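You operate a simulated robot arm through the tools that you are given. There is no shell and no other tool.

You are at the controls of a simulated robot arm. One attempt, no reset.

Task
Move the loose bolt to top hole 2 and lay the yellow strip round it.
Fine: run it down by hand; the blue and green strips go on the wide tray; leave the other strips.
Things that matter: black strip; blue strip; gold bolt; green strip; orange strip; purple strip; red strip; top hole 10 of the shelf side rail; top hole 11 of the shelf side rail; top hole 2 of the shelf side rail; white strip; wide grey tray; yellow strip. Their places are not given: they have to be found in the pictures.

The check looks at the end state, three seconds after you hand in, the way a careful person would. Anything else that was tipped, shoved, dropped, spilled or broken makes it a failure.

Robot
A 6-joint arm with a two-finger gripper, fixed in place. Base frame: the origin is at the foot of the arm, x ahead of it, y to its left, z up. Units: m, rad, N and s.
Its first joint turns from -2.897 to 2.897 rad. Payload 3.43 kg.
The tool frame sits at the grasp point between the pads (the TCP): z along the fingers, y along the line on which they close. The tips reach 0.02 m beyond it. The gripper opens to 0.19 m. The gripper's body begins 0.248 m behind the TCP.
Orientation is that of the tool frame in the base frame, as a unit quaternion [x, y, z, w]. With the fingers straight down and closing along the base's y, the tool's x points along the base's -x, its y along +y and its z along -z.

Tools
- The arm moves only by the tool drive_tool. Its argument "commands" is a list of rows, each a list of 7 numbers: the finger opening in m, from 0 to 0.19, then the shift along the tool's x, y, z in units of 50 mm (1.0 is 50 mm), then the turn, a rotation vector about the tool's x, y, z in units of 5 degrees (1.0 is 5 degrees). In form: [[gripper, dx, dy, dz, ax, ay, az], ...]. A call has 1 to 20 rows; each row shifts and turns the commanded pose from where the row before left it, along the tool's axes as they then stand. A call with a number of a shift or a turn outside -1 to 1 is refused whole. Each row takes 0.2 s and may step no farther than 0.05 m and 0.15 rad from the row before; otherwise, or with a gripper value out of range, the whole call is refused. A pose out of reach is approached as far as the arm can. The call stops where the force on the tool passes 90 N (or 10 N more than at its start, if that is more) or the arm is blocked; 0.2 s more then pass. Each finger travels about 0.045 m/s and halts on what it meets, pressing with about 39 N; the grip force reading is that of the motor and also rises with nothing between the fingers. The clock runs only during rows and for 0.2 s after the last one: add rows that do not move to give the fingers time. The reply holds the time, the measured pose of the TCP, the force on the tool along the base axes, the opening and the grip force, in the units named above and with some noise, with the torque about the TCP (base axes, N m) and any sound that the robot's microphone picked up.
- Cameras (640 x 400 px; columns grow to the right, rows downward): "scene" is fixed at [0.4065, -0.4967, 1.4871]; the picture's right is [0.91, 0.41, 0.00], its down [0.39, -0.86, -0.34] and it looks along [-0.14, 0.31, -0.94] (base axes); focal length 214 px, centre (320, 200). "wrist" rides on the gripper at [0.07, -0.008, -0.288] in the tool frame; the picture's right is [0.12, 0.99, 0.00], its down [-0.96, 0.12, -0.25] and it looks along [-0.25, 0.03, 0.97] (tool axes); focal length 261 px, centre (320, 200).
- capture(camera): a new picture of that camera. It takes no simulated time.
- raise_lower(by): slides the trunk up (or, below 0, down) by that many m; the arm rides with it, the base frame stays. It gives what a move gives, with no picture.
- probe_pixels(camera, pixels): for up to 12 pixels [column, row] of the newest picture of that camera ("zoom" is the newest enlarged one), the place [x, y, z] in the base frame of the surface seen there, good to about 0.002 m, but the place of the scene camera against the robot may be out by one fixed shift of up to 0.012 m in any direction. It takes no simulated time.
- close_up(camera, box): a new picture of the part [left, top, right, bottom] of that camera's present view, enlarged. It takes no simulated time.
- hand_in(): hands the job in; it is judged then, once.

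Open the gripper and draw the arm clear of the work before you hand the job in, unless the task says otherwise.

The tools are called after "Emit:" by a JSON object that holds its "fn" and its "kwargs". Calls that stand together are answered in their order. drive_tool: Moves the arm, as the interface text tells. Its arguments: {"type":"object","properties":{"commands":{"type":"array"}},"required":["commands"]} The other tools are called the same way: raise_lower (by) slides the trunk up or down; capture (camera) takes a picture; probe_pixels (camera, pixels) gives the place of the surface under pixels of a picture; close_up (camera, box) takes an enlarged picture of a part of a camera's view; hand_in () hands the job in.

At the start:

```text
time: 0.0
tcp_pos: [0.5016, 0.6819, 1.0442]
ee_rot: [0.0, 1.0, 0.0, 0.0]
wrist_force: [0.9, -0.8, 0.0]
moment: [0.02, 0.0, 0.01]
width: 0.1899
grasp_force: 0.0
trunk travel left (down, up): [-0.125, 0.115]
```

scene: 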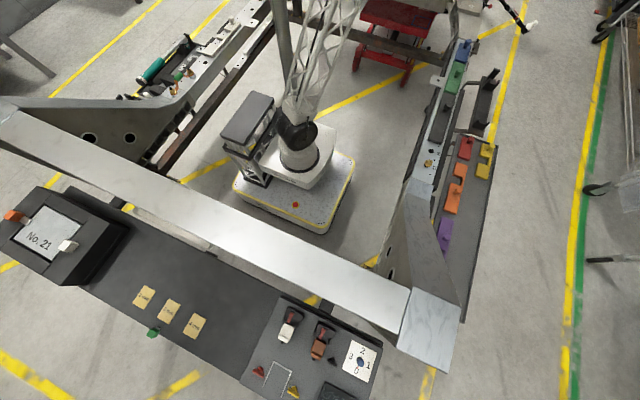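
wrist: 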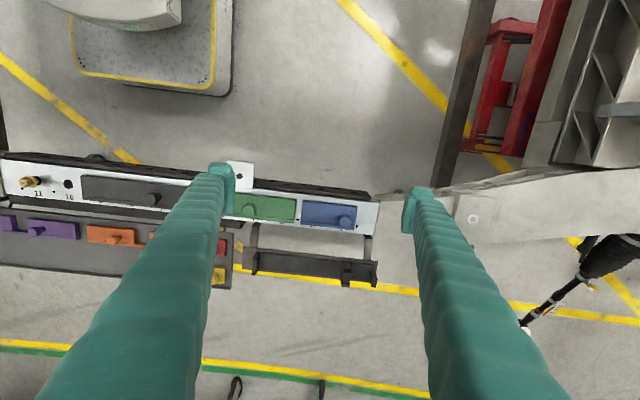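

The scene picture shows the rail at right, with strips around (440-490, 50-250), and the gold bolt near (428,163). I'll take enlarged views of this area first.

Emit:
{"fn": "close_up", "kwargs": {"camera": "scene", "box": [380, 30, 520, 270]}}

Emit:
{"fn": "close_up", "kwargs": {"camera": "wrist", "box": [0, 130, 400, 300]}}

```text
1.67 times, centred on (450, 150) of scene
```

zoom: 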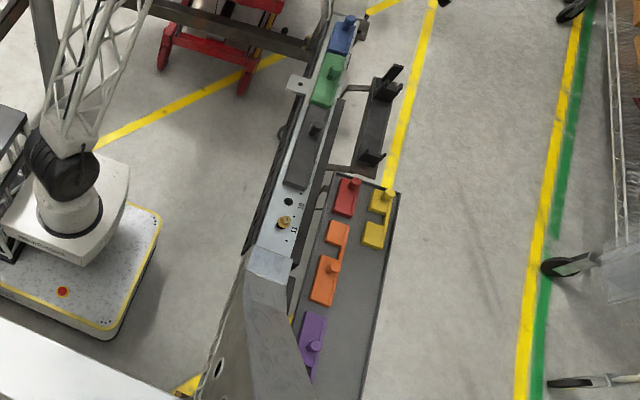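

```text
1.60 times, centred on (200, 215) of wrist
```

zoom: 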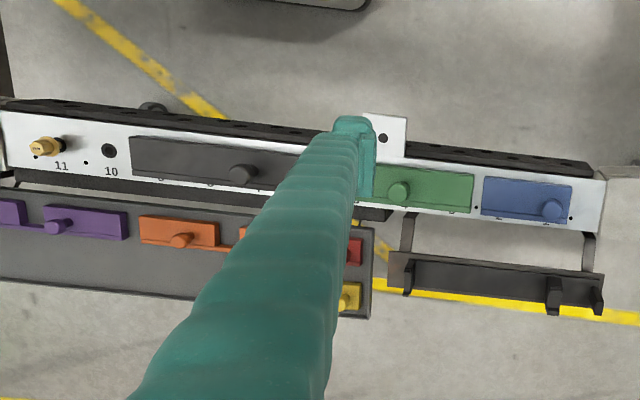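

I need positions: I'll probe the rail, strips, bolt and trays in a fresh scene picture.

Emit:
{"fn": "capture", "kwargs": {"camera": "scene"}}

Emit:
{"fn": "close_up", "kwargs": {"camera": "scene", "box": [400, 30, 500, 100]}}

Emit:
{"fn": "close_up", "kwargs": {"camera": "scene", "box": [400, 90, 500, 160]}}

Emit:
{"fn": "close_up", "kwargs": {"camera": "scene", "box": [400, 130, 510, 200]}}

Emit:
{"fn": "close_up", "kwargs": {"camera": "scene", "box": [390, 190, 510, 270]}}

```text
taken
```

scene: 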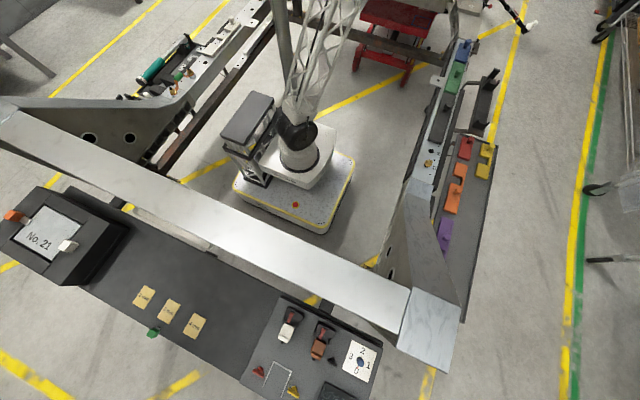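

```text
5.71 times, centred on (450, 65) of scene
```

zoom: 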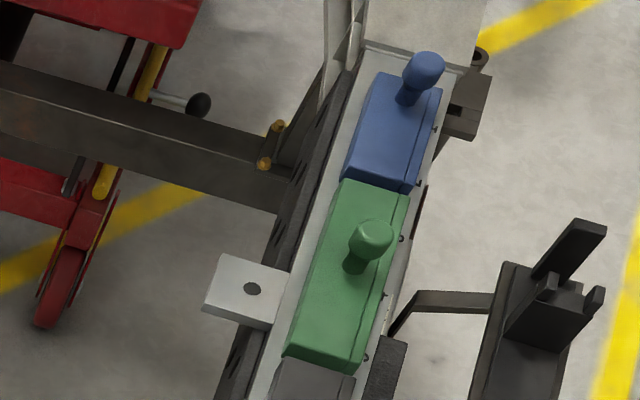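

```text
5.71 times, centred on (450, 125) of scene
```

zoom: 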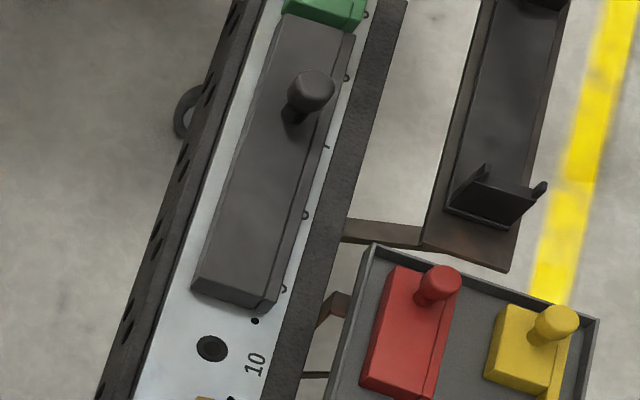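

```text
5.71 times, centred on (455, 165) of scene
```

zoom: 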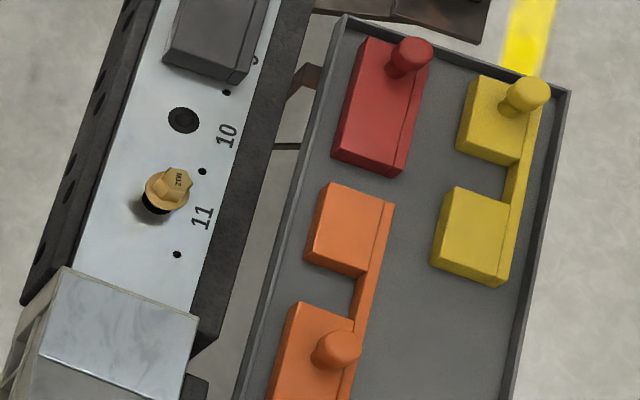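

```text
5.00 times, centred on (450, 230) of scene
```

zoom: 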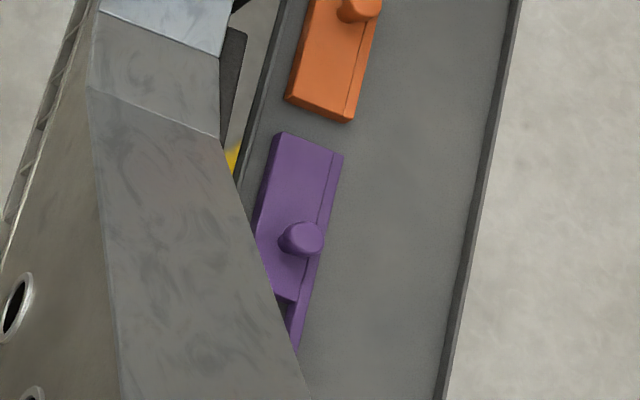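

I'll take a fresh wrist picture and probe points on the rail, strips, bolt, hole 10 and the trays (wrist view has no fixed shift).

Emit:
{"fn": "capture", "kwargs": {"camera": "wrist"}}

Emit:
{"fn": "probe_pixels", "kwargs": {"camera": "wrist", "pixels": [[28, 182], [68, 184], [85, 170], [330, 207], [343, 221], [250, 210], [356, 226], [100, 240], [60, 265], [300, 263], [225, 250], [372, 220]]}}

Emit:
{"fn": "close_up", "kwargs": {"camera": "wrist", "box": [230, 170, 400, 290]}}

Emit:
{"fn": "close_up", "kwargs": {"camera": "wrist", "box": [0, 140, 160, 250]}}

```text
taken
```

wrist: 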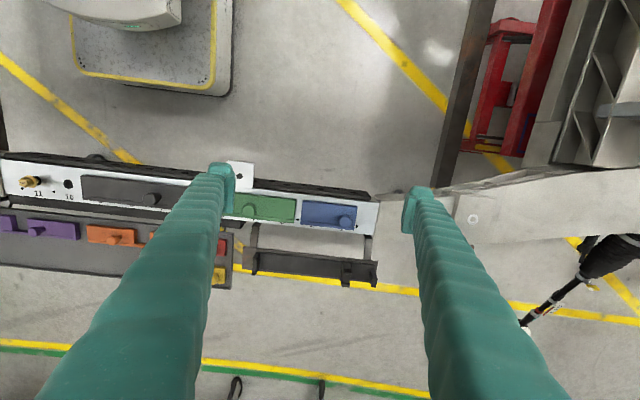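

```text
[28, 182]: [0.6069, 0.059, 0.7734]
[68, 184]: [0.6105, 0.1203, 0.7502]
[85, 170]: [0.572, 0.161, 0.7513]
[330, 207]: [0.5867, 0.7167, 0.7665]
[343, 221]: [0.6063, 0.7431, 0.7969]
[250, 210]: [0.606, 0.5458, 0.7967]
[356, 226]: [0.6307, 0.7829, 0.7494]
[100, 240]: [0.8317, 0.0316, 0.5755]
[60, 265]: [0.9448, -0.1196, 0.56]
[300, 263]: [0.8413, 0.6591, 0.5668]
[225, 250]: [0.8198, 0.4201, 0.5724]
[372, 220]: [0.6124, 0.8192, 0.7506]
```

```text
3.33 times, centred on (315, 230) of wrist
```

zoom: 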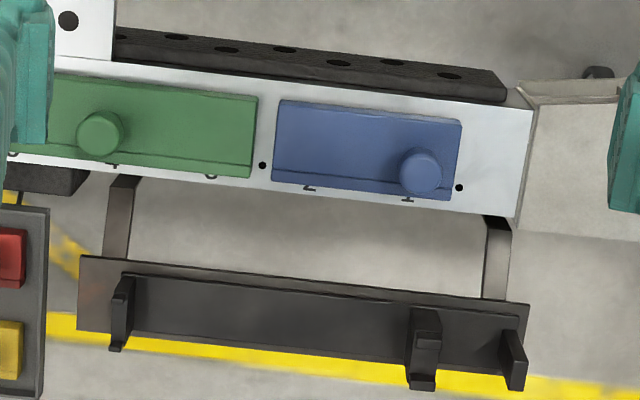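

```text
3.64 times, centred on (80, 195) of wrist
```

zoom: 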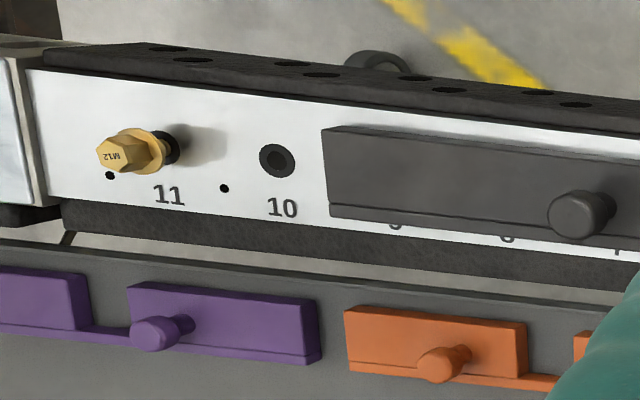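

Rail top is at z≈0.750, running along y with x≈0.61. I'll probe scene obstacles (slanted beam, gantry beam, right-side post, robot mast) and the tray extents.

Emit:
{"fn": "probe_pixels", "kwargs": {"camera": "scene", "pixels": [[420, 190], [415, 240], [430, 310], [380, 290], [250, 240], [465, 50], [470, 20], [490, 75], [486, 100], [445, 75], [300, 90], [330, 20]]}}

Emit:
{"fn": "probe_pixels", "kwargs": {"camera": "scene", "pixels": [[462, 136], [496, 145], [440, 245], [475, 240], [462, 300], [466, 148], [485, 150], [483, 170], [457, 172], [452, 200], [443, 235], [428, 163]]}}

```text
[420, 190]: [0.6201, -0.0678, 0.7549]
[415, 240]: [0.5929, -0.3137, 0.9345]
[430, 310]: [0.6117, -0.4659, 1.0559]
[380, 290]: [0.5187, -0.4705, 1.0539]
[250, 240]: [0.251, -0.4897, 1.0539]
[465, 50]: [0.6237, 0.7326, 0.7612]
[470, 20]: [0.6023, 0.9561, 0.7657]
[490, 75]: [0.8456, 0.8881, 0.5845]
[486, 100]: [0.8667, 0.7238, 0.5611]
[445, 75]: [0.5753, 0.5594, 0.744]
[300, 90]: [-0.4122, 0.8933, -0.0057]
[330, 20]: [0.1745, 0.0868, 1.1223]
```

```text
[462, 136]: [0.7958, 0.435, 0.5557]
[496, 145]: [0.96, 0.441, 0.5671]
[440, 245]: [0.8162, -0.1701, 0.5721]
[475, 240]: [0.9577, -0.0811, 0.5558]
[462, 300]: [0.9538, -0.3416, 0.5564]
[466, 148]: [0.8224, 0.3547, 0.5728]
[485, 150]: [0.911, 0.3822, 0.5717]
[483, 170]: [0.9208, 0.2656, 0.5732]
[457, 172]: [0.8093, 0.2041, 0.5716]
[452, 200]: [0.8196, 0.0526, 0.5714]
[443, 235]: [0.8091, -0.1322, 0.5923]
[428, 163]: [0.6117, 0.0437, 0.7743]
```

Obstacles: the slanted beam rises from y≈-0.1 (z 0.755) towards y≈-0.45 (z 1.05), so the work area y>0 is clear above. I move the tool toward above the blue strip at (0.60,0.68) and z≈0.93 for a closer look.

Emit:
{"fn": "drive_tool", "kwargs": {"commands": [[0.19, -0.5, 0, 0.6, 0, 0, 0], [0.19, -0.5, 0, 0.6, 0, 0, 0], [0.19, -0.5, 0, 0.6, 0, 0, 0], [0.19, -0.4, 0, 0.5, 0, 0, 0], [0.19, 0, 0, 0, 0, 0, 0]]}}

Emit:
{"fn": "capture", "kwargs": {"camera": "wrist"}}

Emit:
{"fn": "close_up", "kwargs": {"camera": "wrist", "box": [200, 120, 440, 270]}}

```text
time: 1.2
tcp_pos: [0.5994, 0.6836, 0.9284]
ee_rot: [0.0, 1.0, 0.0, 0.0]
wrist_force: [-0.4, 0.6, -0.5]
moment: [-0.02, 0.04, -0.03]
width: 0.1899
grasp_force: 0.0
trunk travel left (down, up): [-0.125, 0.115]
```

```text
taken
```

wrist: 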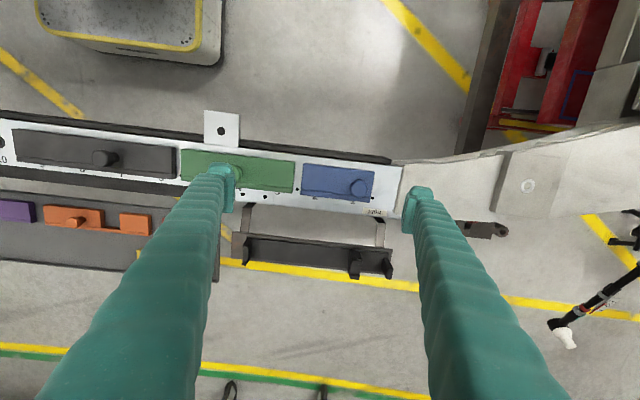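

```text
2.67 times, centred on (320, 195) of wrist
```

zoom: 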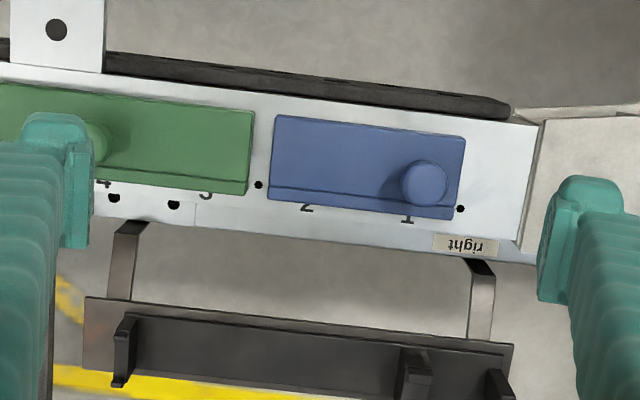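

The blue strip lies over labels "2" and "1", green over "4","3". I'll probe strip corners, knobs and pin holes in this zoom.

Emit:
{"fn": "probe_pixels", "kwargs": {"camera": "zoom", "pixels": [[277, 120], [462, 140], [455, 202], [275, 187], [425, 172], [258, 184], [460, 208], [252, 115], [247, 175], [370, 160], [500, 170], [307, 210]]}}

Emit:
{"fn": "probe_pixels", "kwargs": {"camera": "wrist", "pixels": [[182, 152], [293, 162], [291, 190], [183, 178], [357, 186], [105, 157], [16, 132], [175, 148], [172, 176], [14, 160], [4, 158], [73, 217]]}}

```text
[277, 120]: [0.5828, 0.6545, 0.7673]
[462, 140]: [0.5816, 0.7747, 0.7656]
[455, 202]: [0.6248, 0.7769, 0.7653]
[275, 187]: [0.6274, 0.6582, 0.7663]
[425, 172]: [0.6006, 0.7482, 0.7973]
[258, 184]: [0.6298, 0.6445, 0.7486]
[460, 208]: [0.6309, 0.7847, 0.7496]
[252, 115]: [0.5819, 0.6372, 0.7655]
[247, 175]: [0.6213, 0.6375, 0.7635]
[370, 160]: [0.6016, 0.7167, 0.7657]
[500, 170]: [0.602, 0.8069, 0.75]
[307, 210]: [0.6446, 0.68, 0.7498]
```

```text
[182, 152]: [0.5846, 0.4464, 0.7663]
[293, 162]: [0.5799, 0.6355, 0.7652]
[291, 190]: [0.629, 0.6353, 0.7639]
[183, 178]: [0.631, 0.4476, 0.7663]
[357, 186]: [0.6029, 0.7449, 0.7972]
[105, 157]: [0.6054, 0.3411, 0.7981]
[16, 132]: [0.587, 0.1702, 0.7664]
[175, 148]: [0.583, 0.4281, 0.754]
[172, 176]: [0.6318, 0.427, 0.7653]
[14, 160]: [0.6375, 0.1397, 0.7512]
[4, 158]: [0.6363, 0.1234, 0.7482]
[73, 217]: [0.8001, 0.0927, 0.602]
```

Hole pitch is ≈0.07 m (hole 2 ≈ (0.61,0.68), hole 10 ≈ (0.61,0.12)). Next I move along the rail to look down at the bolt near hole 11.

Emit:
{"fn": "drive_tool", "kwargs": {"commands": [[0.19, 0, -1, 0, 0, 0, 0], [0.19, 0, -1, 0, 0, 0, 0], [0.19, 0, -1, 0, 0, 0, 0], [0.19, 0, -1, 0, 0, 0, 0], [0.19, 0, -1, 0, 0, 0, 0], [0.19, 0, -1, 0, 0, 0, 0], [0.19, 0, -1, 0, 0, 0, 0], [0.19, 0, -1, 0, 0, 0, 0], [0.19, 0, -1, 0, 0, 0, 0], [0.19, 0, -1, 0, 0, 0, 0], [0.19, 0, -1, 0, 0, 0, 0], [0.19, 0, -1, 0, 0, 0, 0], [0.19, 0, 0, 0, 0, 0, 0], [0.19, 0, 0, 0, 0, 0, 0]]}}

Emit:
{"fn": "capture", "kwargs": {"camera": "wrist"}}

Emit:
{"fn": "close_up", "kwargs": {"camera": "wrist", "box": [250, 120, 410, 220]}}

```text
time: 4.4
tcp_pos: [0.6088, 0.08, 0.8951]
ee_rot: [0.0, 1.0, -0.004, -0.029]
wrist_force: [-0.7, 0.1, 0.1]
moment: [0.02, -0.22, -0.02]
width: 0.1898
grasp_force: 0.1
trunk travel left (down, up): [-0.125, 0.115]
stopped in row 14: the arm was blocked; the commanded pose is now the measured one
```

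```text
taken
```

wrist: 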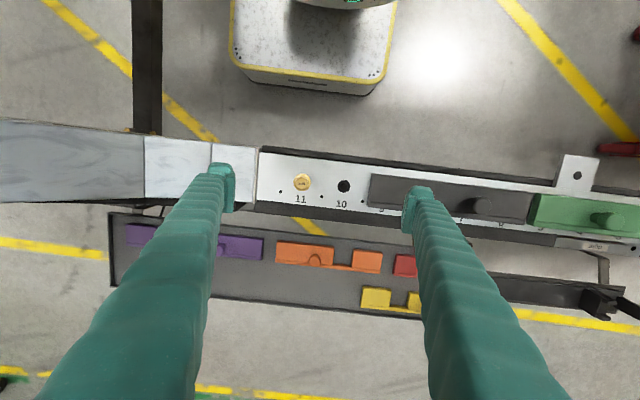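

```text
4.00 times, centred on (330, 170) of wrist
```

zoom: 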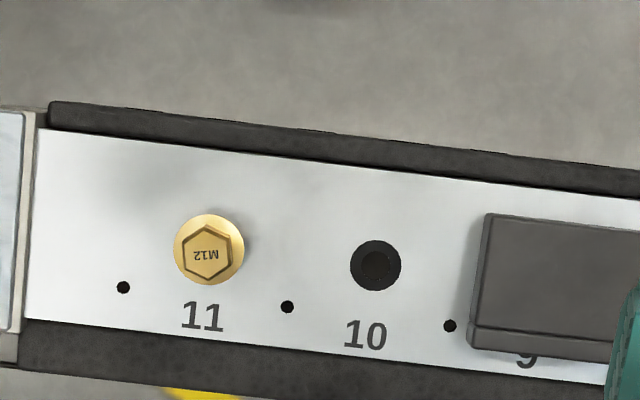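

The move ended slightly tilted (about 3°) and 3 cm low, reported "blocked". I send a no-motion row to see whether the arm is settled and stable before deciding.

Emit:
{"fn": "drive_tool", "kwargs": {"commands": [[0.19, 0, 0, 0, 0, 0, 0], [0.19, 0, 0, 0, 0, 0, 0]]}}

Emit:
{"fn": "capture", "kwargs": {"camera": "scene"}}

```text
time: 5.0
tcp_pos: [0.6067, 0.0795, 0.8958]
ee_rot: [0.0, 1.0, -0.005, -0.03]
wrist_force: [-0.5, 0.8, 0.4]
moment: [-0.01, -0.05, 0.01]
width: 0.19
grasp_force: 0.1
trunk travel left (down, up): [-0.125, 0.115]
```

```text
taken
```

scene: 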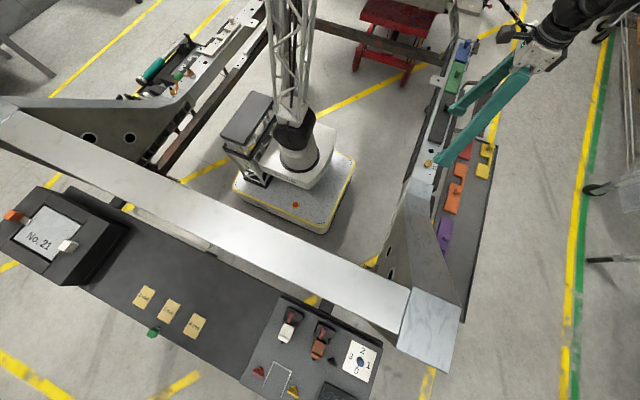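

The arm is stable at z≈0.896 with a 3.4° tilt about tool y. I correct the tilt with a small opposite turn while lowering slightly.

Emit:
{"fn": "drive_tool", "kwargs": {"commands": [[0.19, 0, 0, 0.2, -0.05, -0.34, 0], [0.19, 0, 0, 0.2, -0.06, -0.34, 0], [0.19, 0, 0, 0, 0, 0, 0]]}}

```text
time: 5.8
tcp_pos: [0.6091, 0.0793, 0.8642]
ee_rot: [0.0, 1.0, -0.001, -0.008]
wrist_force: [-0.4, -0.4, -0.8]
moment: [-0.04, -0.02, -0.02]
width: 0.1899
grasp_force: 0.1
trunk travel left (down, up): [-0.125, 0.115]
```

Tilt is nearly gone at z≈0.864; the arm seems limited in height at this radius. I look at the bolt, holes 10/11, and the tray from here.

Emit:
{"fn": "capture", "kwargs": {"camera": "wrist"}}

Emit:
{"fn": "close_up", "kwargs": {"camera": "wrist", "box": [260, 130, 400, 218]}}

Emit:
{"fn": "probe_pixels", "kwargs": {"camera": "zoom", "pixels": [[320, 200], [200, 200], [400, 200]]}}

```text
taken
```

wrist: 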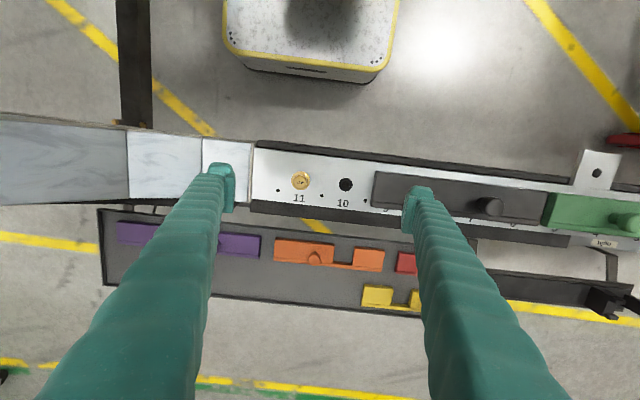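

```text
4.55 times, centred on (330, 174) of wrist
```

zoom: 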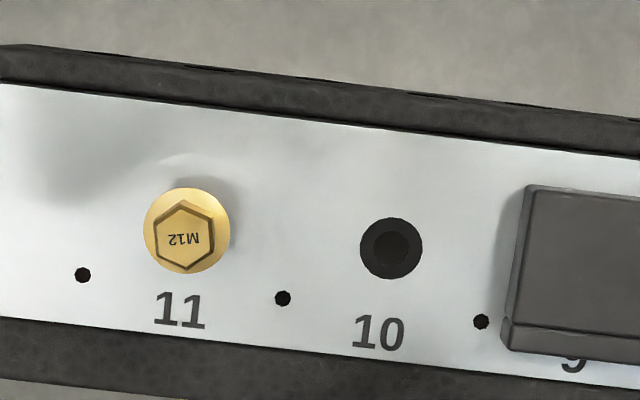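

```text
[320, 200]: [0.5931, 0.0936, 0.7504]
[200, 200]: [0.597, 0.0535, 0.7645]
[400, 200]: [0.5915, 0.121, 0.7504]
```

Bolt at zoom (186,237), hole 10 at (391,248), pin holes at (283,298), (83,275), (481,321). I probe these.

Emit:
{"fn": "probe_pixels", "kwargs": {"camera": "zoom", "pixels": [[186, 238], [150, 225], [222, 240], [186, 197], [180, 268], [391, 248], [365, 248], [418, 248], [391, 215], [391, 282], [283, 298], [83, 275]]}}

Emit:
{"fn": "close_up", "kwargs": {"camera": "wrist", "box": [270, 150, 330, 210]}}

```text
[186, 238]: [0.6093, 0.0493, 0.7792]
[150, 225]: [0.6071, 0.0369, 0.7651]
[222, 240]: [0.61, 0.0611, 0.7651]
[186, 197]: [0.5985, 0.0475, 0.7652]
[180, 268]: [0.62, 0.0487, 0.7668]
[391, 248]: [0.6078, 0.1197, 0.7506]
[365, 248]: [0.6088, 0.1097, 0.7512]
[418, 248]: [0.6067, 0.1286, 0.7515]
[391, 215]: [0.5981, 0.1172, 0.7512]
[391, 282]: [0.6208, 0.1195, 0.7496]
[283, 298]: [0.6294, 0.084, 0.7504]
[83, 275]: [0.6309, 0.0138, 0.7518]
```

```text
6.67 times, centred on (300, 180) of wrist
```

zoom: 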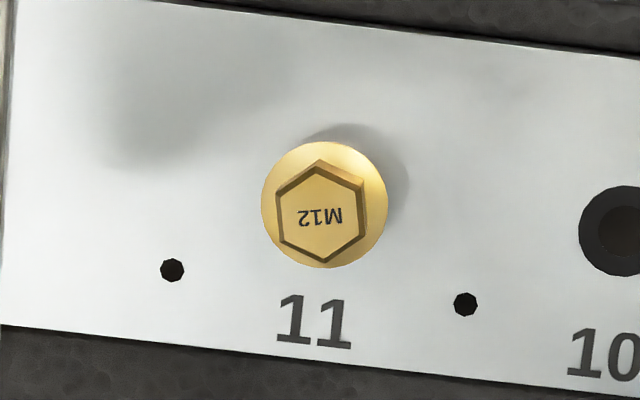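

The bolt head is at (0.609,0.049), top z 0.779, flange top ≈0.765, so it stands ~1 cm proud. I probe the hex's vertices for its orientation.

Emit:
{"fn": "probe_pixels", "kwargs": {"camera": "zoom", "pixels": [[319, 174], [357, 189], [357, 240], [322, 260], [285, 241], [281, 194], [320, 216], [275, 215], [370, 215], [268, 205], [380, 215], [315, 150]]}}

Emit:
{"fn": "close_up", "kwargs": {"camera": "wrist", "box": [285, 165, 315, 195]}}

```text
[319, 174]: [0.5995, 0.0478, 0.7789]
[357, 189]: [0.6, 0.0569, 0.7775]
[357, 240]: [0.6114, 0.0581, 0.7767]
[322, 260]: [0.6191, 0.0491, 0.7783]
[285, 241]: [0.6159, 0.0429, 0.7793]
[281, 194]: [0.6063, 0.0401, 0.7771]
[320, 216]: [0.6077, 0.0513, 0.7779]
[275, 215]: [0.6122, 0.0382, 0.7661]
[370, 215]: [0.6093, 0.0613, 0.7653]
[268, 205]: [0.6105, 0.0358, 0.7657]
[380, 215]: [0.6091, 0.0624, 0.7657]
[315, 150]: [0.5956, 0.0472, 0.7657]
```

```text
13.33 times, centred on (300, 180) of wrist
```

zoom: 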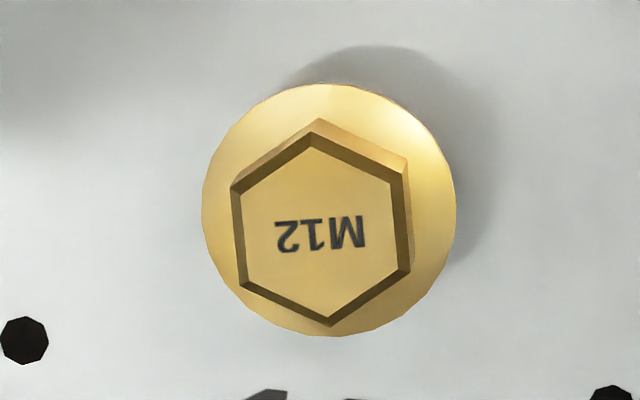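

Hex flats are turned about 10° from the y axis; flange diameter ≈ 28 mm. Now I move out over the tray (x≈0.86, y≈0.2, z≈0.83) for a look at the strips there.

Emit:
{"fn": "drive_tool", "kwargs": {"commands": [[0.19, -0.6, 0.3, 0, 0, 0, 0], [0.19, -0.6, 0.3, 0, 0, 0, 0], [0.19, -0.6, 0.3, 0, 0, 0, 0], [0.19, -0.6, 0.3, 0, 0, -0.1, 0], [0.19, -0.6, 0.3, 0, 0, -0.1, 0], [0.19, -0.6, 0.3, 0, 0, 0, 0], [0.19, -0.6, 0.3, 0, 0, 0, 0], [0.19, -0.6, 0.3, 0, 0, 0, 0], [0.19, 0, 0, 0, 0, 0, 0], [0.19, 0, 0, 0, 0, 0, 0]]}}

Emit:
{"fn": "capture", "kwargs": {"camera": "wrist"}}

```text
time: 8.0
tcp_pos: [0.8471, 0.2, 0.8858]
ee_rot: [0.0, 1.0, 0.002, 0.014]
wrist_force: [-0.5, 0.9, -0.3]
moment: [0.02, -0.01, -0.01]
width: 0.19
grasp_force: 0.0
trunk travel left (down, up): [-0.125, 0.115]
```

```text
taken
```

wrist: 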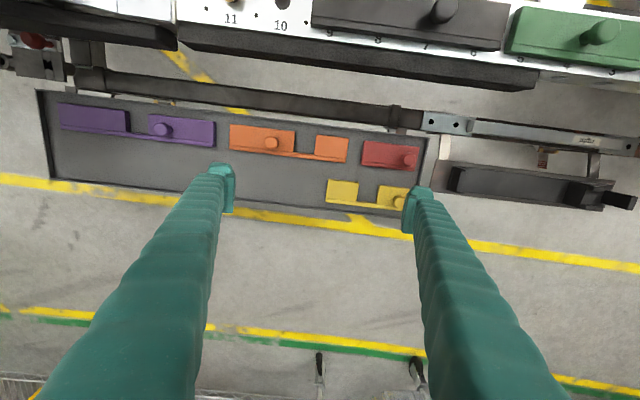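

The tray now shows purple, orange, red along the back (x≈0.82) and yellow at the front. I zoom in on it.

Emit:
{"fn": "close_up", "kwargs": {"camera": "wrist", "box": [300, 110, 460, 225]}}

Emit:
{"fn": "close_up", "kwargs": {"camera": "wrist", "box": [30, 70, 250, 215]}}

Emit:
{"fn": "probe_pixels", "kwargs": {"camera": "wrist", "pixels": [[42, 92], [52, 178], [425, 138], [405, 210], [328, 182], [356, 186], [357, 205], [327, 201], [379, 190], [397, 203], [272, 142], [411, 160]]}}

```text
3.48 times, centred on (380, 168) of wrist
```

zoom: 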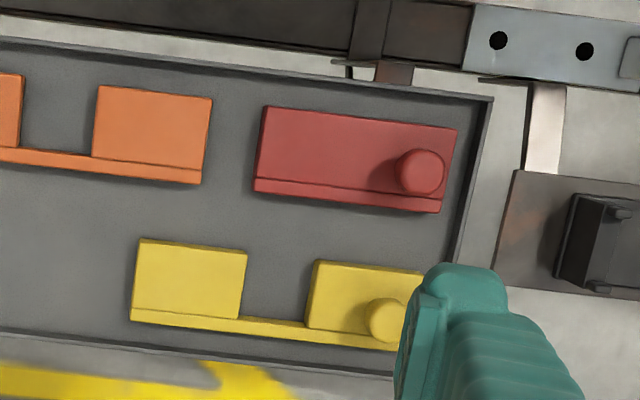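

```text
2.76 times, centred on (140, 142) of wrist
```

zoom: 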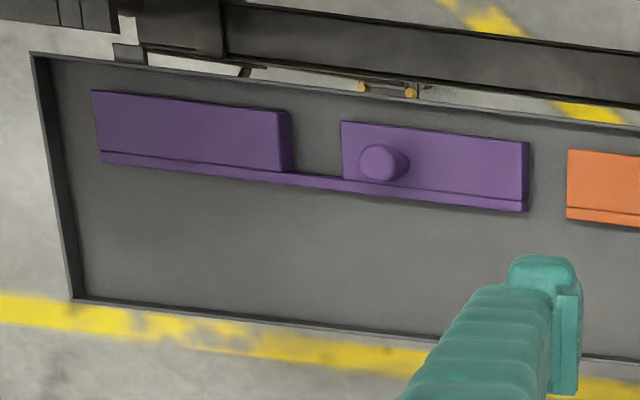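

```text
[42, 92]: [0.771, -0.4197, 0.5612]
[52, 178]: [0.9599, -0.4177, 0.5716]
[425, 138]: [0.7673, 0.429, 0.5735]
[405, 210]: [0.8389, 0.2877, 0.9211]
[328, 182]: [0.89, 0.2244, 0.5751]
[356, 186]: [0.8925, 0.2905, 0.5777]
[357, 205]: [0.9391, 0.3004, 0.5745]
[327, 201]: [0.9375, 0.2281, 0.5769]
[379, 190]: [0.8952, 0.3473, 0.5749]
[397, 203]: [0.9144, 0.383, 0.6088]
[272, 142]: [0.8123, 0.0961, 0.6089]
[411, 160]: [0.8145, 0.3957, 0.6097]
```

Yellow: blocks at y≈0.224–0.292 and ≈0.345–0.40, notch between, web on the +x side; knob ≈(0.915,0.383). I move down/closer over the yellow strip to measure the notch accurately.

Emit:
{"fn": "drive_tool", "kwargs": {"commands": [[0.19, 0, 0.45, 0.5, 0.05, 0.16, 0], [0.19, -0.2, 0.45, 0.5, 0, 0.16, 0], [0.19, -0.2, 0.45, 0.5, 0, 0, 0], [0.19, 0, 0.45, 0.5, 0, 0, 0], [0.19, 0, 0.4, 0.5, 0, 0, 0], [0.19, 0, 0, 0, 0, 0, 0], [0.19, 0, 0, 0, 0, 0, 0]]}}

Emit:
{"fn": "capture", "kwargs": {"camera": "wrist"}}

Emit:
{"fn": "close_up", "kwargs": {"camera": "wrist", "box": [240, 140, 400, 240]}}

```text
time: 9.6
tcp_pos: [0.8659, 0.3093, 0.7595]
ee_rot: [0.0, 1.0, 0.0, 0.0]
wrist_force: [0.2, -0.5, 0.8]
moment: [0.04, -0.01, 0.0]
width: 0.1899
grasp_force: 0.0
trunk travel left (down, up): [-0.125, 0.115]
```

```text
taken
```

wrist: 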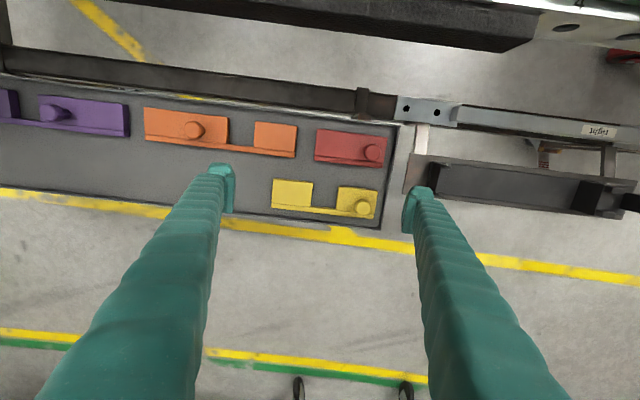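

```text
4.00 times, centred on (320, 190) of wrist
```

zoom: 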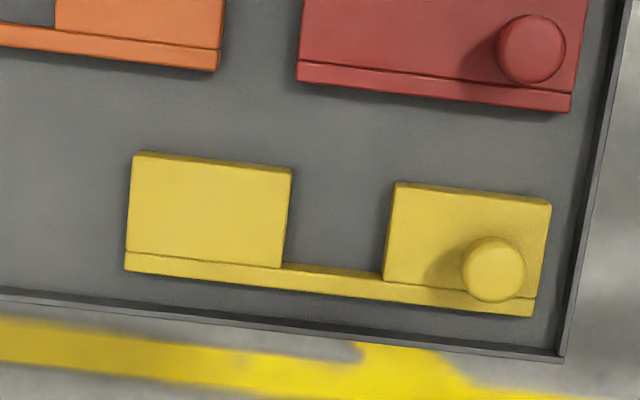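

Clear view of the yellow strip: left block (130–290), notch (285–390), right block with knob at (493,268). I probe edges exactly.

Emit:
{"fn": "probe_pixels", "kwargs": {"camera": "zoom", "pixels": [[138, 160], [288, 172], [282, 262], [129, 249], [128, 268], [400, 190], [386, 276], [548, 208], [530, 312], [335, 276], [335, 288], [493, 262]]}}

Emit:
{"fn": "probe_pixels", "kwargs": {"camera": "wrist", "pixels": [[320, 180], [323, 208], [323, 214], [270, 205], [240, 210], [300, 217], [375, 225], [385, 180], [372, 152], [318, 140], [250, 170], [300, 175]]}}

```text
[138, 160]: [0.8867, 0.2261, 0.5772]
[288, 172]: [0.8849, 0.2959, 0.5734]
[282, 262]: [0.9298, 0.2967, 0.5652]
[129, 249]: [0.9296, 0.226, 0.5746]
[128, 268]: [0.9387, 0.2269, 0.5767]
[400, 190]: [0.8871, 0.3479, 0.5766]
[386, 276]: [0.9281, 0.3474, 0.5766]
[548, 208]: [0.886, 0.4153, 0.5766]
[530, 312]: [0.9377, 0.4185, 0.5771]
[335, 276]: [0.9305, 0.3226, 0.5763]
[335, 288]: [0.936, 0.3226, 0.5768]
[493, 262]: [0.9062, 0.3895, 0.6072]
```

```text
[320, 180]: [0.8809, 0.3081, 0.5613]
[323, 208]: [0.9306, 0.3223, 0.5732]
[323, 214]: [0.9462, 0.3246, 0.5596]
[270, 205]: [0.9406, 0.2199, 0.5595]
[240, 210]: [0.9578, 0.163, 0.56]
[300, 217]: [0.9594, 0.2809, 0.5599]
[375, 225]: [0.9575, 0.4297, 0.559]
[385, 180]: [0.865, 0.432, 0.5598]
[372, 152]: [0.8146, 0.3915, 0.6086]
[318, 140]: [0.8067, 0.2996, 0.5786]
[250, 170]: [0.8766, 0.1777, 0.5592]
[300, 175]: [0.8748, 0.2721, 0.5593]
```

Yellow is 0.193 m long (y 0.225–0.418), x 0.886–0.940, notch y 0.296–0.3475. I'll first clear the blue strip: rise, travel over it at (0.606,0.716), then turn the tool 90° so the fingers close along x.

Emit:
{"fn": "drive_tool", "kwargs": {"commands": [[0.19, 0, 0, -0.9, 0, 0, 0], [0.19, 0, 0, -0.9, 0, 0, 0], [0.19, 0, 0, -0.9, 0, 0, 0], [0.19, 0, 0, -0.7, 0, 0, 0], [0.19, 0.52, 0.813, 0, 0, 0, 0], [0.19, 0.52, 0.813, 0, 0, 0, 0], [0.19, 0.52, 0.813, 0, 0, 0, 0], [0.19, 0.52, 0.813, 0, 0, 0, 0], [0.19, 0.52, 0.813, 0, 0, 0, 0], [0.19, 0.52, 0.813, 0, 0, 0, 0], [0.19, 0.52, 0.813, 0, 0, 0, 0], [0.19, 0.52, 0.813, 0, 0, 0, 0], [0.19, 0.52, 0.813, 0, 0, 0, 0], [0.19, 0.52, 0.813, 0, 0, 0, 0], [0.19, 0, 0, 0, 0, 0, 0], [0.19, 0, 0, 0, 0, 0, 0]]}}

Emit:
{"fn": "drive_tool", "kwargs": {"commands": [[0.16, 0, 0, 0, 0, 0, -1], [0.16, 0, 0, 0, 0, 0, -1], [0.16, 0, 0, 0, 0, 0, -1], [0.16, 0, 0, 0, 0, 0, -1], [0.16, 0, 0, 0, 0, 0, -1], [0.16, 0, 0, 0, 0, 0, -1], [0.16, 0, 0, 0, 0, 0, -1], [0.16, 0, 0, 0, 0, 0, -1], [0.16, 0, 0, 0, 0, 0, -1], [0.16, 0, 0, 0, 0, 0, -1], [0.16, 0, 0, 0, 0, 0, -1], [0.16, 0, 0, 0, 0, 0, -1], [0.16, 0, 0, 0, 0, 0, -1], [0.16, 0, 0, 0, 0, 0, -1], [0.16, 0, 0, 0, 0, 0, -1], [0.16, 0, 0, 0, 0, 0, -1], [0.16, 0, 0, 0, 0, 0, -1], [0.16, 0, 0, 0, 0, 0, -1], [0.16, 0, 0, 0, 0, 0, 0], [0.16, 0, 0, 0, 0, 0, 0]]}}

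Emit:
{"fn": "capture", "kwargs": {"camera": "wrist"}}

```text
time: 13.0
tcp_pos: [0.6101, 0.7162, 0.9319]
ee_rot: [0.0, 1.0, -0.001, 0.0]
wrist_force: [-0.3, 0.5, -0.1]
moment: [0.0, 0.01, -0.01]
width: 0.1902
grasp_force: 0.0
trunk travel left (down, up): [-0.125, 0.115]
```

```text
time: 17.2
tcp_pos: [0.6059, 0.7159, 0.9281]
ee_rot: [0.707, -0.707, 0.0, 0.001]
wrist_force: [1.0, -0.1, 0.4]
moment: [0.05, 0.01, -0.01]
width: 0.1598
grasp_force: 0.1
trunk travel left (down, up): [-0.125, 0.115]
```

```text
taken
```

wrist: 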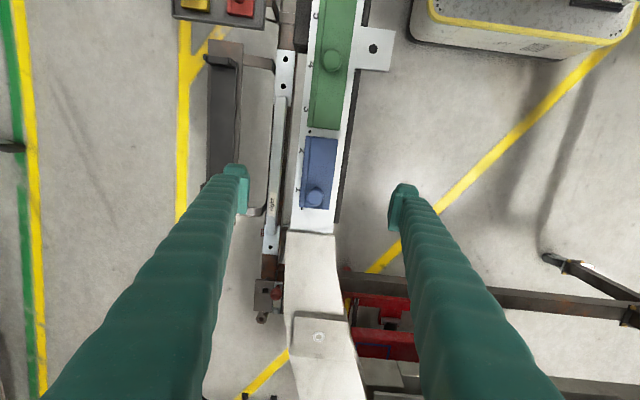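

Tool is now turned, closing along x, above the blue strip (wrist (318,172)). I zoom and probe the blue strip's edges from straight above.

Emit:
{"fn": "close_up", "kwargs": {"camera": "wrist", "box": [260, 110, 380, 240]}}

Emit:
{"fn": "probe_pixels", "kwargs": {"camera": "wrist", "pixels": [[308, 140], [334, 142], [303, 206], [328, 206], [318, 172], [315, 196], [300, 170], [340, 170], [308, 128], [338, 128], [345, 60], [325, 60]]}}

```text
3.08 times, centred on (320, 175) of wrist
```

zoom: 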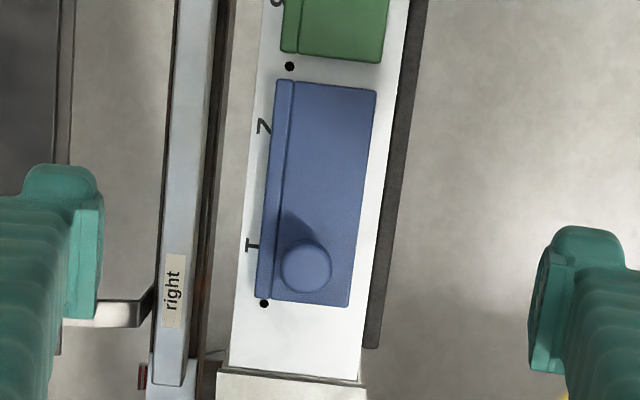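

```text
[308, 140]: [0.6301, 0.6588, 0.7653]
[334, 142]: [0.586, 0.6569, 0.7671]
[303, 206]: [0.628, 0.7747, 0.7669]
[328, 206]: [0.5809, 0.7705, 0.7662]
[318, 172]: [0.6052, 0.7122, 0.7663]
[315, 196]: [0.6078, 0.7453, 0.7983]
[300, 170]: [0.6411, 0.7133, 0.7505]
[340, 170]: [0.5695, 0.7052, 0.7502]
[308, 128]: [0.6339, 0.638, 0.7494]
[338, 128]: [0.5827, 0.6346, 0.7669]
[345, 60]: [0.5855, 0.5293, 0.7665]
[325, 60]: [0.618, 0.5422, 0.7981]
```

Emit:
{"fn": "probe_pixels", "kwargs": {"camera": "zoom", "pixels": [[278, 90], [374, 95], [349, 300], [259, 294], [307, 268], [290, 66], [264, 303], [237, 250], [380, 200], [262, 127], [300, 60], [265, 180]]}}

```text
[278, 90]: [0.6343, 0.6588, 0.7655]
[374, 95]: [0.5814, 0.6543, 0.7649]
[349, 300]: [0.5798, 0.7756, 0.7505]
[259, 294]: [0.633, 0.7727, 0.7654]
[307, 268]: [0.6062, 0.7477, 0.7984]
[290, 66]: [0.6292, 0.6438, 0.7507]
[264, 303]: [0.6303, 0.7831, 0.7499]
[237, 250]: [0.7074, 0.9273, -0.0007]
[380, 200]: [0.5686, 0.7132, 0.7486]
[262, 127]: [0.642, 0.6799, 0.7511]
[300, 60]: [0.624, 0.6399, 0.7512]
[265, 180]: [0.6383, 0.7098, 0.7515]
```

Blue: x 0.5805–0.6345, y 0.654–0.776, centre ≈(0.6075,0.715). I narrow the opening to 0.08 and descend to z≈0.80.

Emit:
{"fn": "drive_tool", "kwargs": {"commands": [[0.08, 0.02, -0.03, 0.4, 0, 0, 0], [0.08, 0, 0, 0.4, 0, 0, 0], [0.08, 0, 0, 0.4, 0, 0, 0], [0.08, 0, 0, 0.4, 0, 0, 0], [0.08, 0, 0, 0.4, 0, 0, 0], [0.08, 0, 0, 0.4, 0, 0, 0], [0.08, 0, 0, 0.1, 0, 0, 0], [0.08, 0, 0, 0, 0, 0, 0]]}}

Emit:
{"fn": "capture", "kwargs": {"camera": "wrist"}}

```text
time: 19.0
tcp_pos: [0.6075, 0.7146, 0.8055]
ee_rot: [-0.707, 0.707, 0.0, 0.0]
wrist_force: [-0.3, -0.5, 0.7]
moment: [0.02, 0.0, 0.03]
width: 0.0801
grasp_force: 0.0
trunk travel left (down, up): [-0.125, 0.115]
```

```text
taken
```

wrist: 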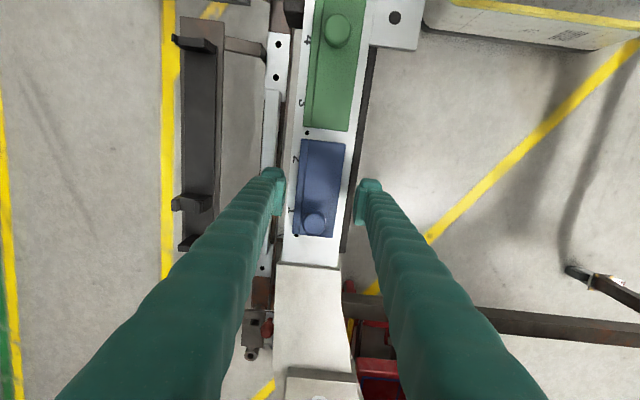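

Fingers straddle the blue strip symmetrically. I descend to z≈0.774 and close gently on its sides.

Emit:
{"fn": "drive_tool", "kwargs": {"commands": [[0.08, 0, 0, 0.3, 0, 0, 0], [0.08, 0, 0, 0.31, 0, 0, 0], [0.08, 0, 0, 0, 0, 0, 0]]}}

Emit:
{"fn": "drive_tool", "kwargs": {"commands": [[0.06, 0, 0, 0, 0, 0, 0], [0.05, 0, 0, 0, 0, 0, 0], [0.045, 0, 0, 0, 0, 0, 0], [0.045, 0, 0, 0, 0, 0, 0]]}}

```text
time: 19.8
tcp_pos: [0.6076, 0.7145, 0.7759]
ee_rot: [-0.707, 0.707, -0.001, -0.001]
wrist_force: [-0.3, 0.2, -0.6]
moment: [0.02, 0.0, -0.02]
width: 0.0801
grasp_force: 0.0
trunk travel left (down, up): [-0.125, 0.115]
```

```text
time: 20.8
tcp_pos: [0.6075, 0.7128, 0.7834]
ee_rot: [-0.707, 0.707, 0.001, 0.004]
wrist_force: [7.5, 2.6, 76.3]
moment: [-0.13, -1.69, -0.02]
width: 0.0451
grasp_force: 0.4
trunk travel left (down, up): [-0.125, 0.115]
```

The fingers closed to 0.045 and rode up with 76 N upward force, so they slipped onto the strip rather than gripping it. I reopen at once and look.

Emit:
{"fn": "drive_tool", "kwargs": {"commands": [[0.08, 0, 0, -0.1, 0, 0, 0], [0.08, 0, 0, -0.2, 0, 0, 0], [0.08, 0, 0, -0.3, 0, 0, 0], [0.08, 0, 0, 0, 0, 0, 0]]}}

Emit:
{"fn": "capture", "kwargs": {"camera": "wrist"}}

Emit:
{"fn": "close_up", "kwargs": {"camera": "wrist", "box": [270, 110, 390, 250]}}

Emit:
{"fn": "capture", "kwargs": {"camera": "scene"}}

Emit:
{"fn": "close_up", "kwargs": {"camera": "scene", "box": [400, 20, 540, 120]}}

```text
time: 21.8
tcp_pos: [0.6072, 0.7157, 0.8051]
ee_rot: [-0.707, 0.707, 0.0, -0.001]
wrist_force: [1.1, 0.5, -0.6]
moment: [0.01, -0.01, 0.0]
width: 0.0797
grasp_force: 0.1
trunk travel left (down, up): [-0.125, 0.115]
```

```text
taken
```

wrist: 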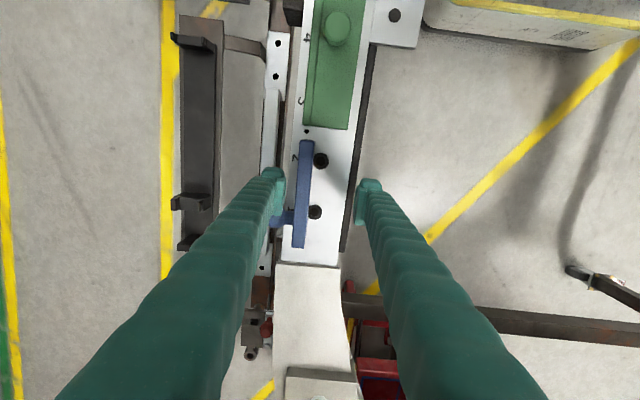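

```text
2.86 times, centred on (330, 180) of wrist
```

zoom: 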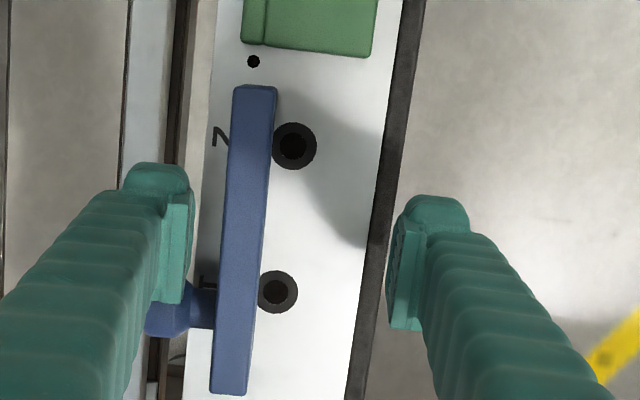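

```text
taken
```

scene: 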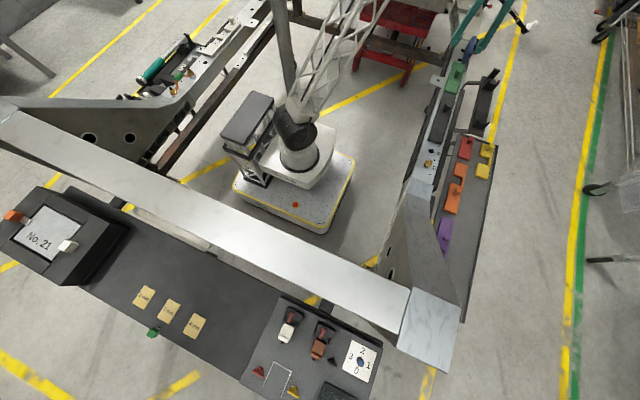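

```text
4.00 times, centred on (470, 70) of scene
```

zoom: 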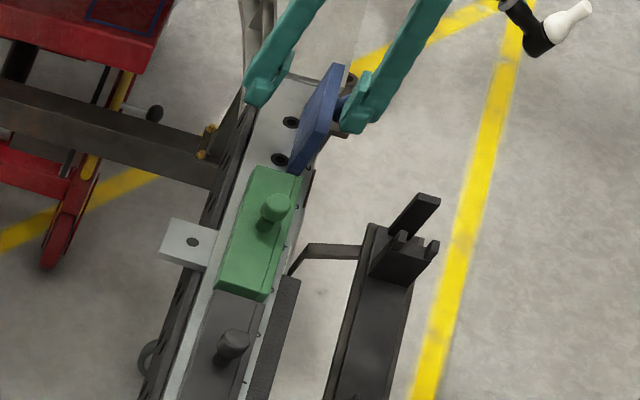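

The squeeze rolled the blue strip up onto its +x edge: it now stands on the rail with its knob pointing +x (zoom (185,310)), holes 2 and 1 visible. I probe its present faces, and the holes, before gripping the standing plate on its flat faces.

Emit:
{"fn": "close_up", "kwargs": {"camera": "wrist", "box": [270, 110, 390, 250]}}

Emit:
{"fn": "probe_pixels", "kwargs": {"camera": "zoom", "pixels": [[237, 92], [274, 92], [245, 390], [213, 388], [250, 240], [270, 240], [294, 146], [277, 291], [185, 310], [205, 305], [365, 150], [200, 240]]}}

Emit:
{"fn": "probe_pixels", "kwargs": {"camera": "scene", "pixels": [[472, 45], [468, 55], [473, 40], [466, 44]]}}

```text
2.86 times, centred on (330, 180) of wrist
```

zoom: 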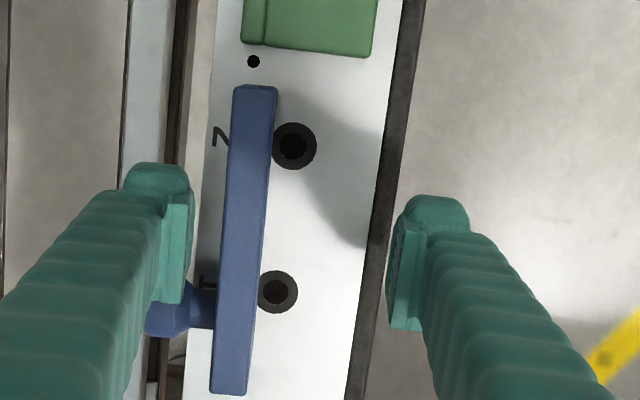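

```text
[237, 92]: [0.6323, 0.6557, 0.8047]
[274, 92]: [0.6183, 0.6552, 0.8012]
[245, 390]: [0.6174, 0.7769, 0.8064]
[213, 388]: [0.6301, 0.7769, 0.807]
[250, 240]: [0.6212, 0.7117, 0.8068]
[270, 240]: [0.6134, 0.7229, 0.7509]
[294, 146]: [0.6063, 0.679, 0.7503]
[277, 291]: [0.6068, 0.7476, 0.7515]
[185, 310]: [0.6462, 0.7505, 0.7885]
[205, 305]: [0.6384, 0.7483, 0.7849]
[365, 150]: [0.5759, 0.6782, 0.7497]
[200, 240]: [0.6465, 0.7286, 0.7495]
```

```text
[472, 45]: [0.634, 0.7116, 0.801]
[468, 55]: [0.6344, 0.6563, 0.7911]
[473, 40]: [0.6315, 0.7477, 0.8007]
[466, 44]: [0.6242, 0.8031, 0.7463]
```

The plate stands at x 0.617–0.633, y 0.655–0.777, top z 0.806. I rise, shift to x 0.625, y 0.695 (clear of the knob), descend to z≈0.79 with the fingers either side.

Emit:
{"fn": "drive_tool", "kwargs": {"commands": [[0.08, 0, 0, -0.5, 0, 0, 0], [0.08, 0.41, -0.36, 0, 0, 0, 0], [0.08, 0, 0, 0, 0, 0, 0], [0.07, 0, 0, 0.4, 0, 0, 0], [0.06, 0, 0, 0.4, 0, 0, 0], [0.05, 0, 0, 0, 0, 0, 0], [0.05, 0, 0, 0, 0, 0, 0]]}}

Emit:
{"fn": "capture", "kwargs": {"camera": "wrist"}}

Emit:
{"fn": "close_up", "kwargs": {"camera": "wrist", "box": [250, 130, 390, 260]}}

```text
time: 23.4
tcp_pos: [0.6246, 0.6943, 0.789]
ee_rot: [0.707, -0.707, 0.0, 0.001]
wrist_force: [0.5, 0.4, 0.2]
moment: [-0.01, -0.03, 0.0]
width: 0.0499
grasp_force: 0.0
trunk travel left (down, up): [-0.125, 0.115]
```

```text
taken
```

wrist: 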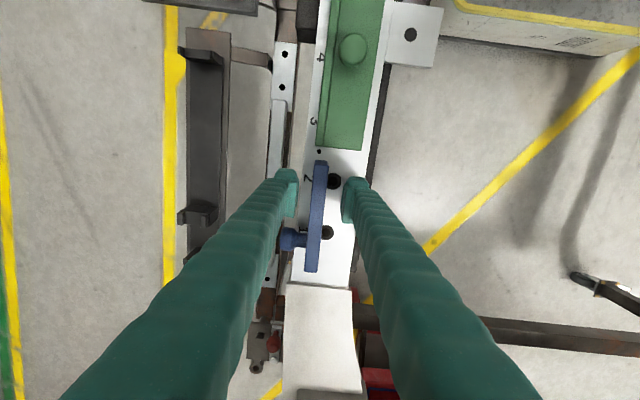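

```text
3.08 times, centred on (320, 195) of wrist
```

zoom: 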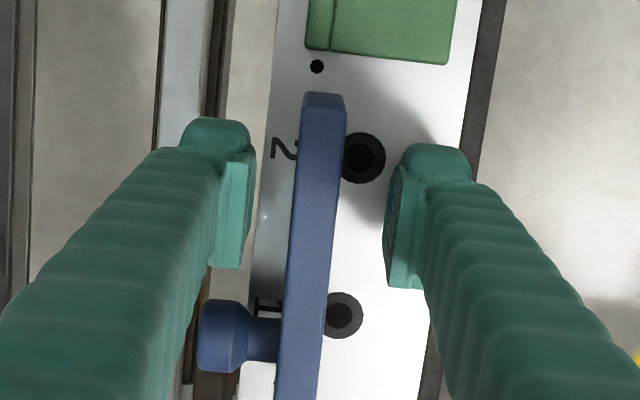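

The plate sits midway between the fingers, knob clear of the left finger. I close onto the plate.

Emit:
{"fn": "drive_tool", "kwargs": {"commands": [[0.04, 0, 0, 0, 0, 0, 0], [0.03, 0, 0, 0, 0, 0, 0], [0.02, 0, 0, 0, 0, 0, 0], [0.01, 0, 0, 0, 0, 0, 0], [0.005, 0, 0, 0, 0, 0, 0]]}}

Emit:
{"fn": "close_up", "kwargs": {"camera": "wrist", "box": [250, 130, 390, 260]}}

```text
time: 24.6
tcp_pos: [0.6247, 0.6934, 0.7906]
ee_rot: [-0.707, 0.707, -0.001, 0.0]
wrist_force: [-0.2, -0.5, 0.8]
moment: [0.03, -0.03, -0.04]
width: 0.0147
grasp_force: 38.8
trunk travel left (down, up): [-0.125, 0.115]
```

```text
3.08 times, centred on (320, 195) of wrist
```

zoom: 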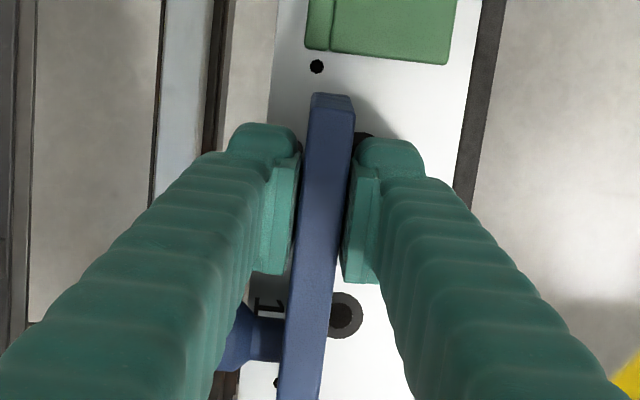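

Firm grip: width 0.0147 m, 38.8 N. I lift the plate straight up to z≈0.93 and check it.

Emit:
{"fn": "drive_tool", "kwargs": {"commands": [[0.005, 0, 0, -0.3, 0, 0, 0], [0.005, 0, 0, -0.5, 0, 0, 0], [0.005, 0, 0, -0.7, 0, 0, 0], [0.005, 0, 0, -0.7, 0, 0, 0], [0.005, 0, 0, -0.6, 0, 0, 0], [0.005, 0, 0, 0, 0, 0, 0]]}}

Emit:
{"fn": "capture", "kwargs": {"camera": "wrist"}}

```text
time: 26.0
tcp_pos: [0.6256, 0.696, 0.9289]
ee_rot: [-0.707, 0.707, -0.001, -0.001]
wrist_force: [-0.9, 0.3, 0.5]
moment: [-0.04, 0.02, 0.03]
width: 0.0049
grasp_force: 0.2
trunk travel left (down, up): [-0.125, 0.115]
```

```text
taken
```

wrist: 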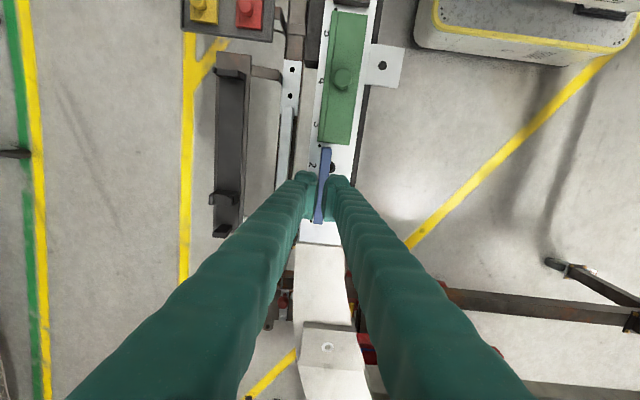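

The grip slipped off during the lift (width 0.0049, grip 0.2); the plate seems still standing on the rail at wrist (323,185). I check in close-ups.

Emit:
{"fn": "close_up", "kwargs": {"camera": "wrist", "box": [270, 120, 390, 250]}}

Emit:
{"fn": "close_up", "kwargs": {"camera": "scene", "box": [440, 20, 510, 80]}}

Emit:
{"fn": "probe_pixels", "kwargs": {"camera": "zoom", "pixels": [[320, 200], [300, 220], [340, 180]]}}

```text
3.08 times, centred on (330, 185) of wrist
```

zoom: 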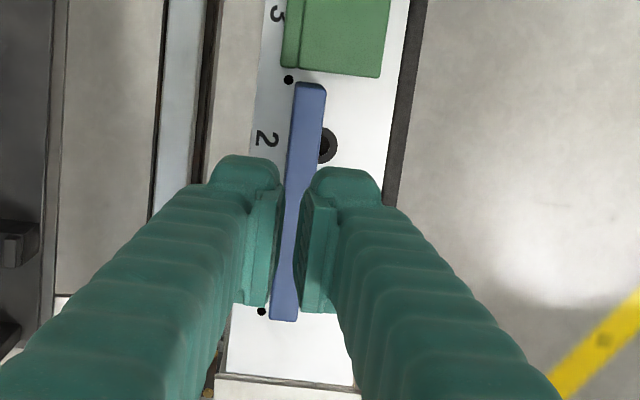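

```text
6.67 times, centred on (475, 50) of scene
```

zoom: 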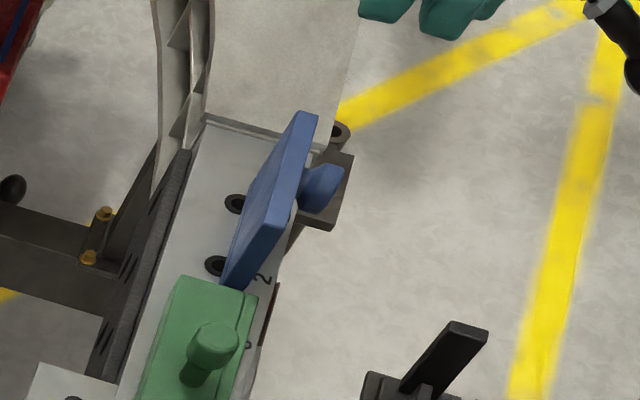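

```text
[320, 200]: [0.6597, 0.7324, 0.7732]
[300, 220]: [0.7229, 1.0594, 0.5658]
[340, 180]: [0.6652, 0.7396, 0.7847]
```

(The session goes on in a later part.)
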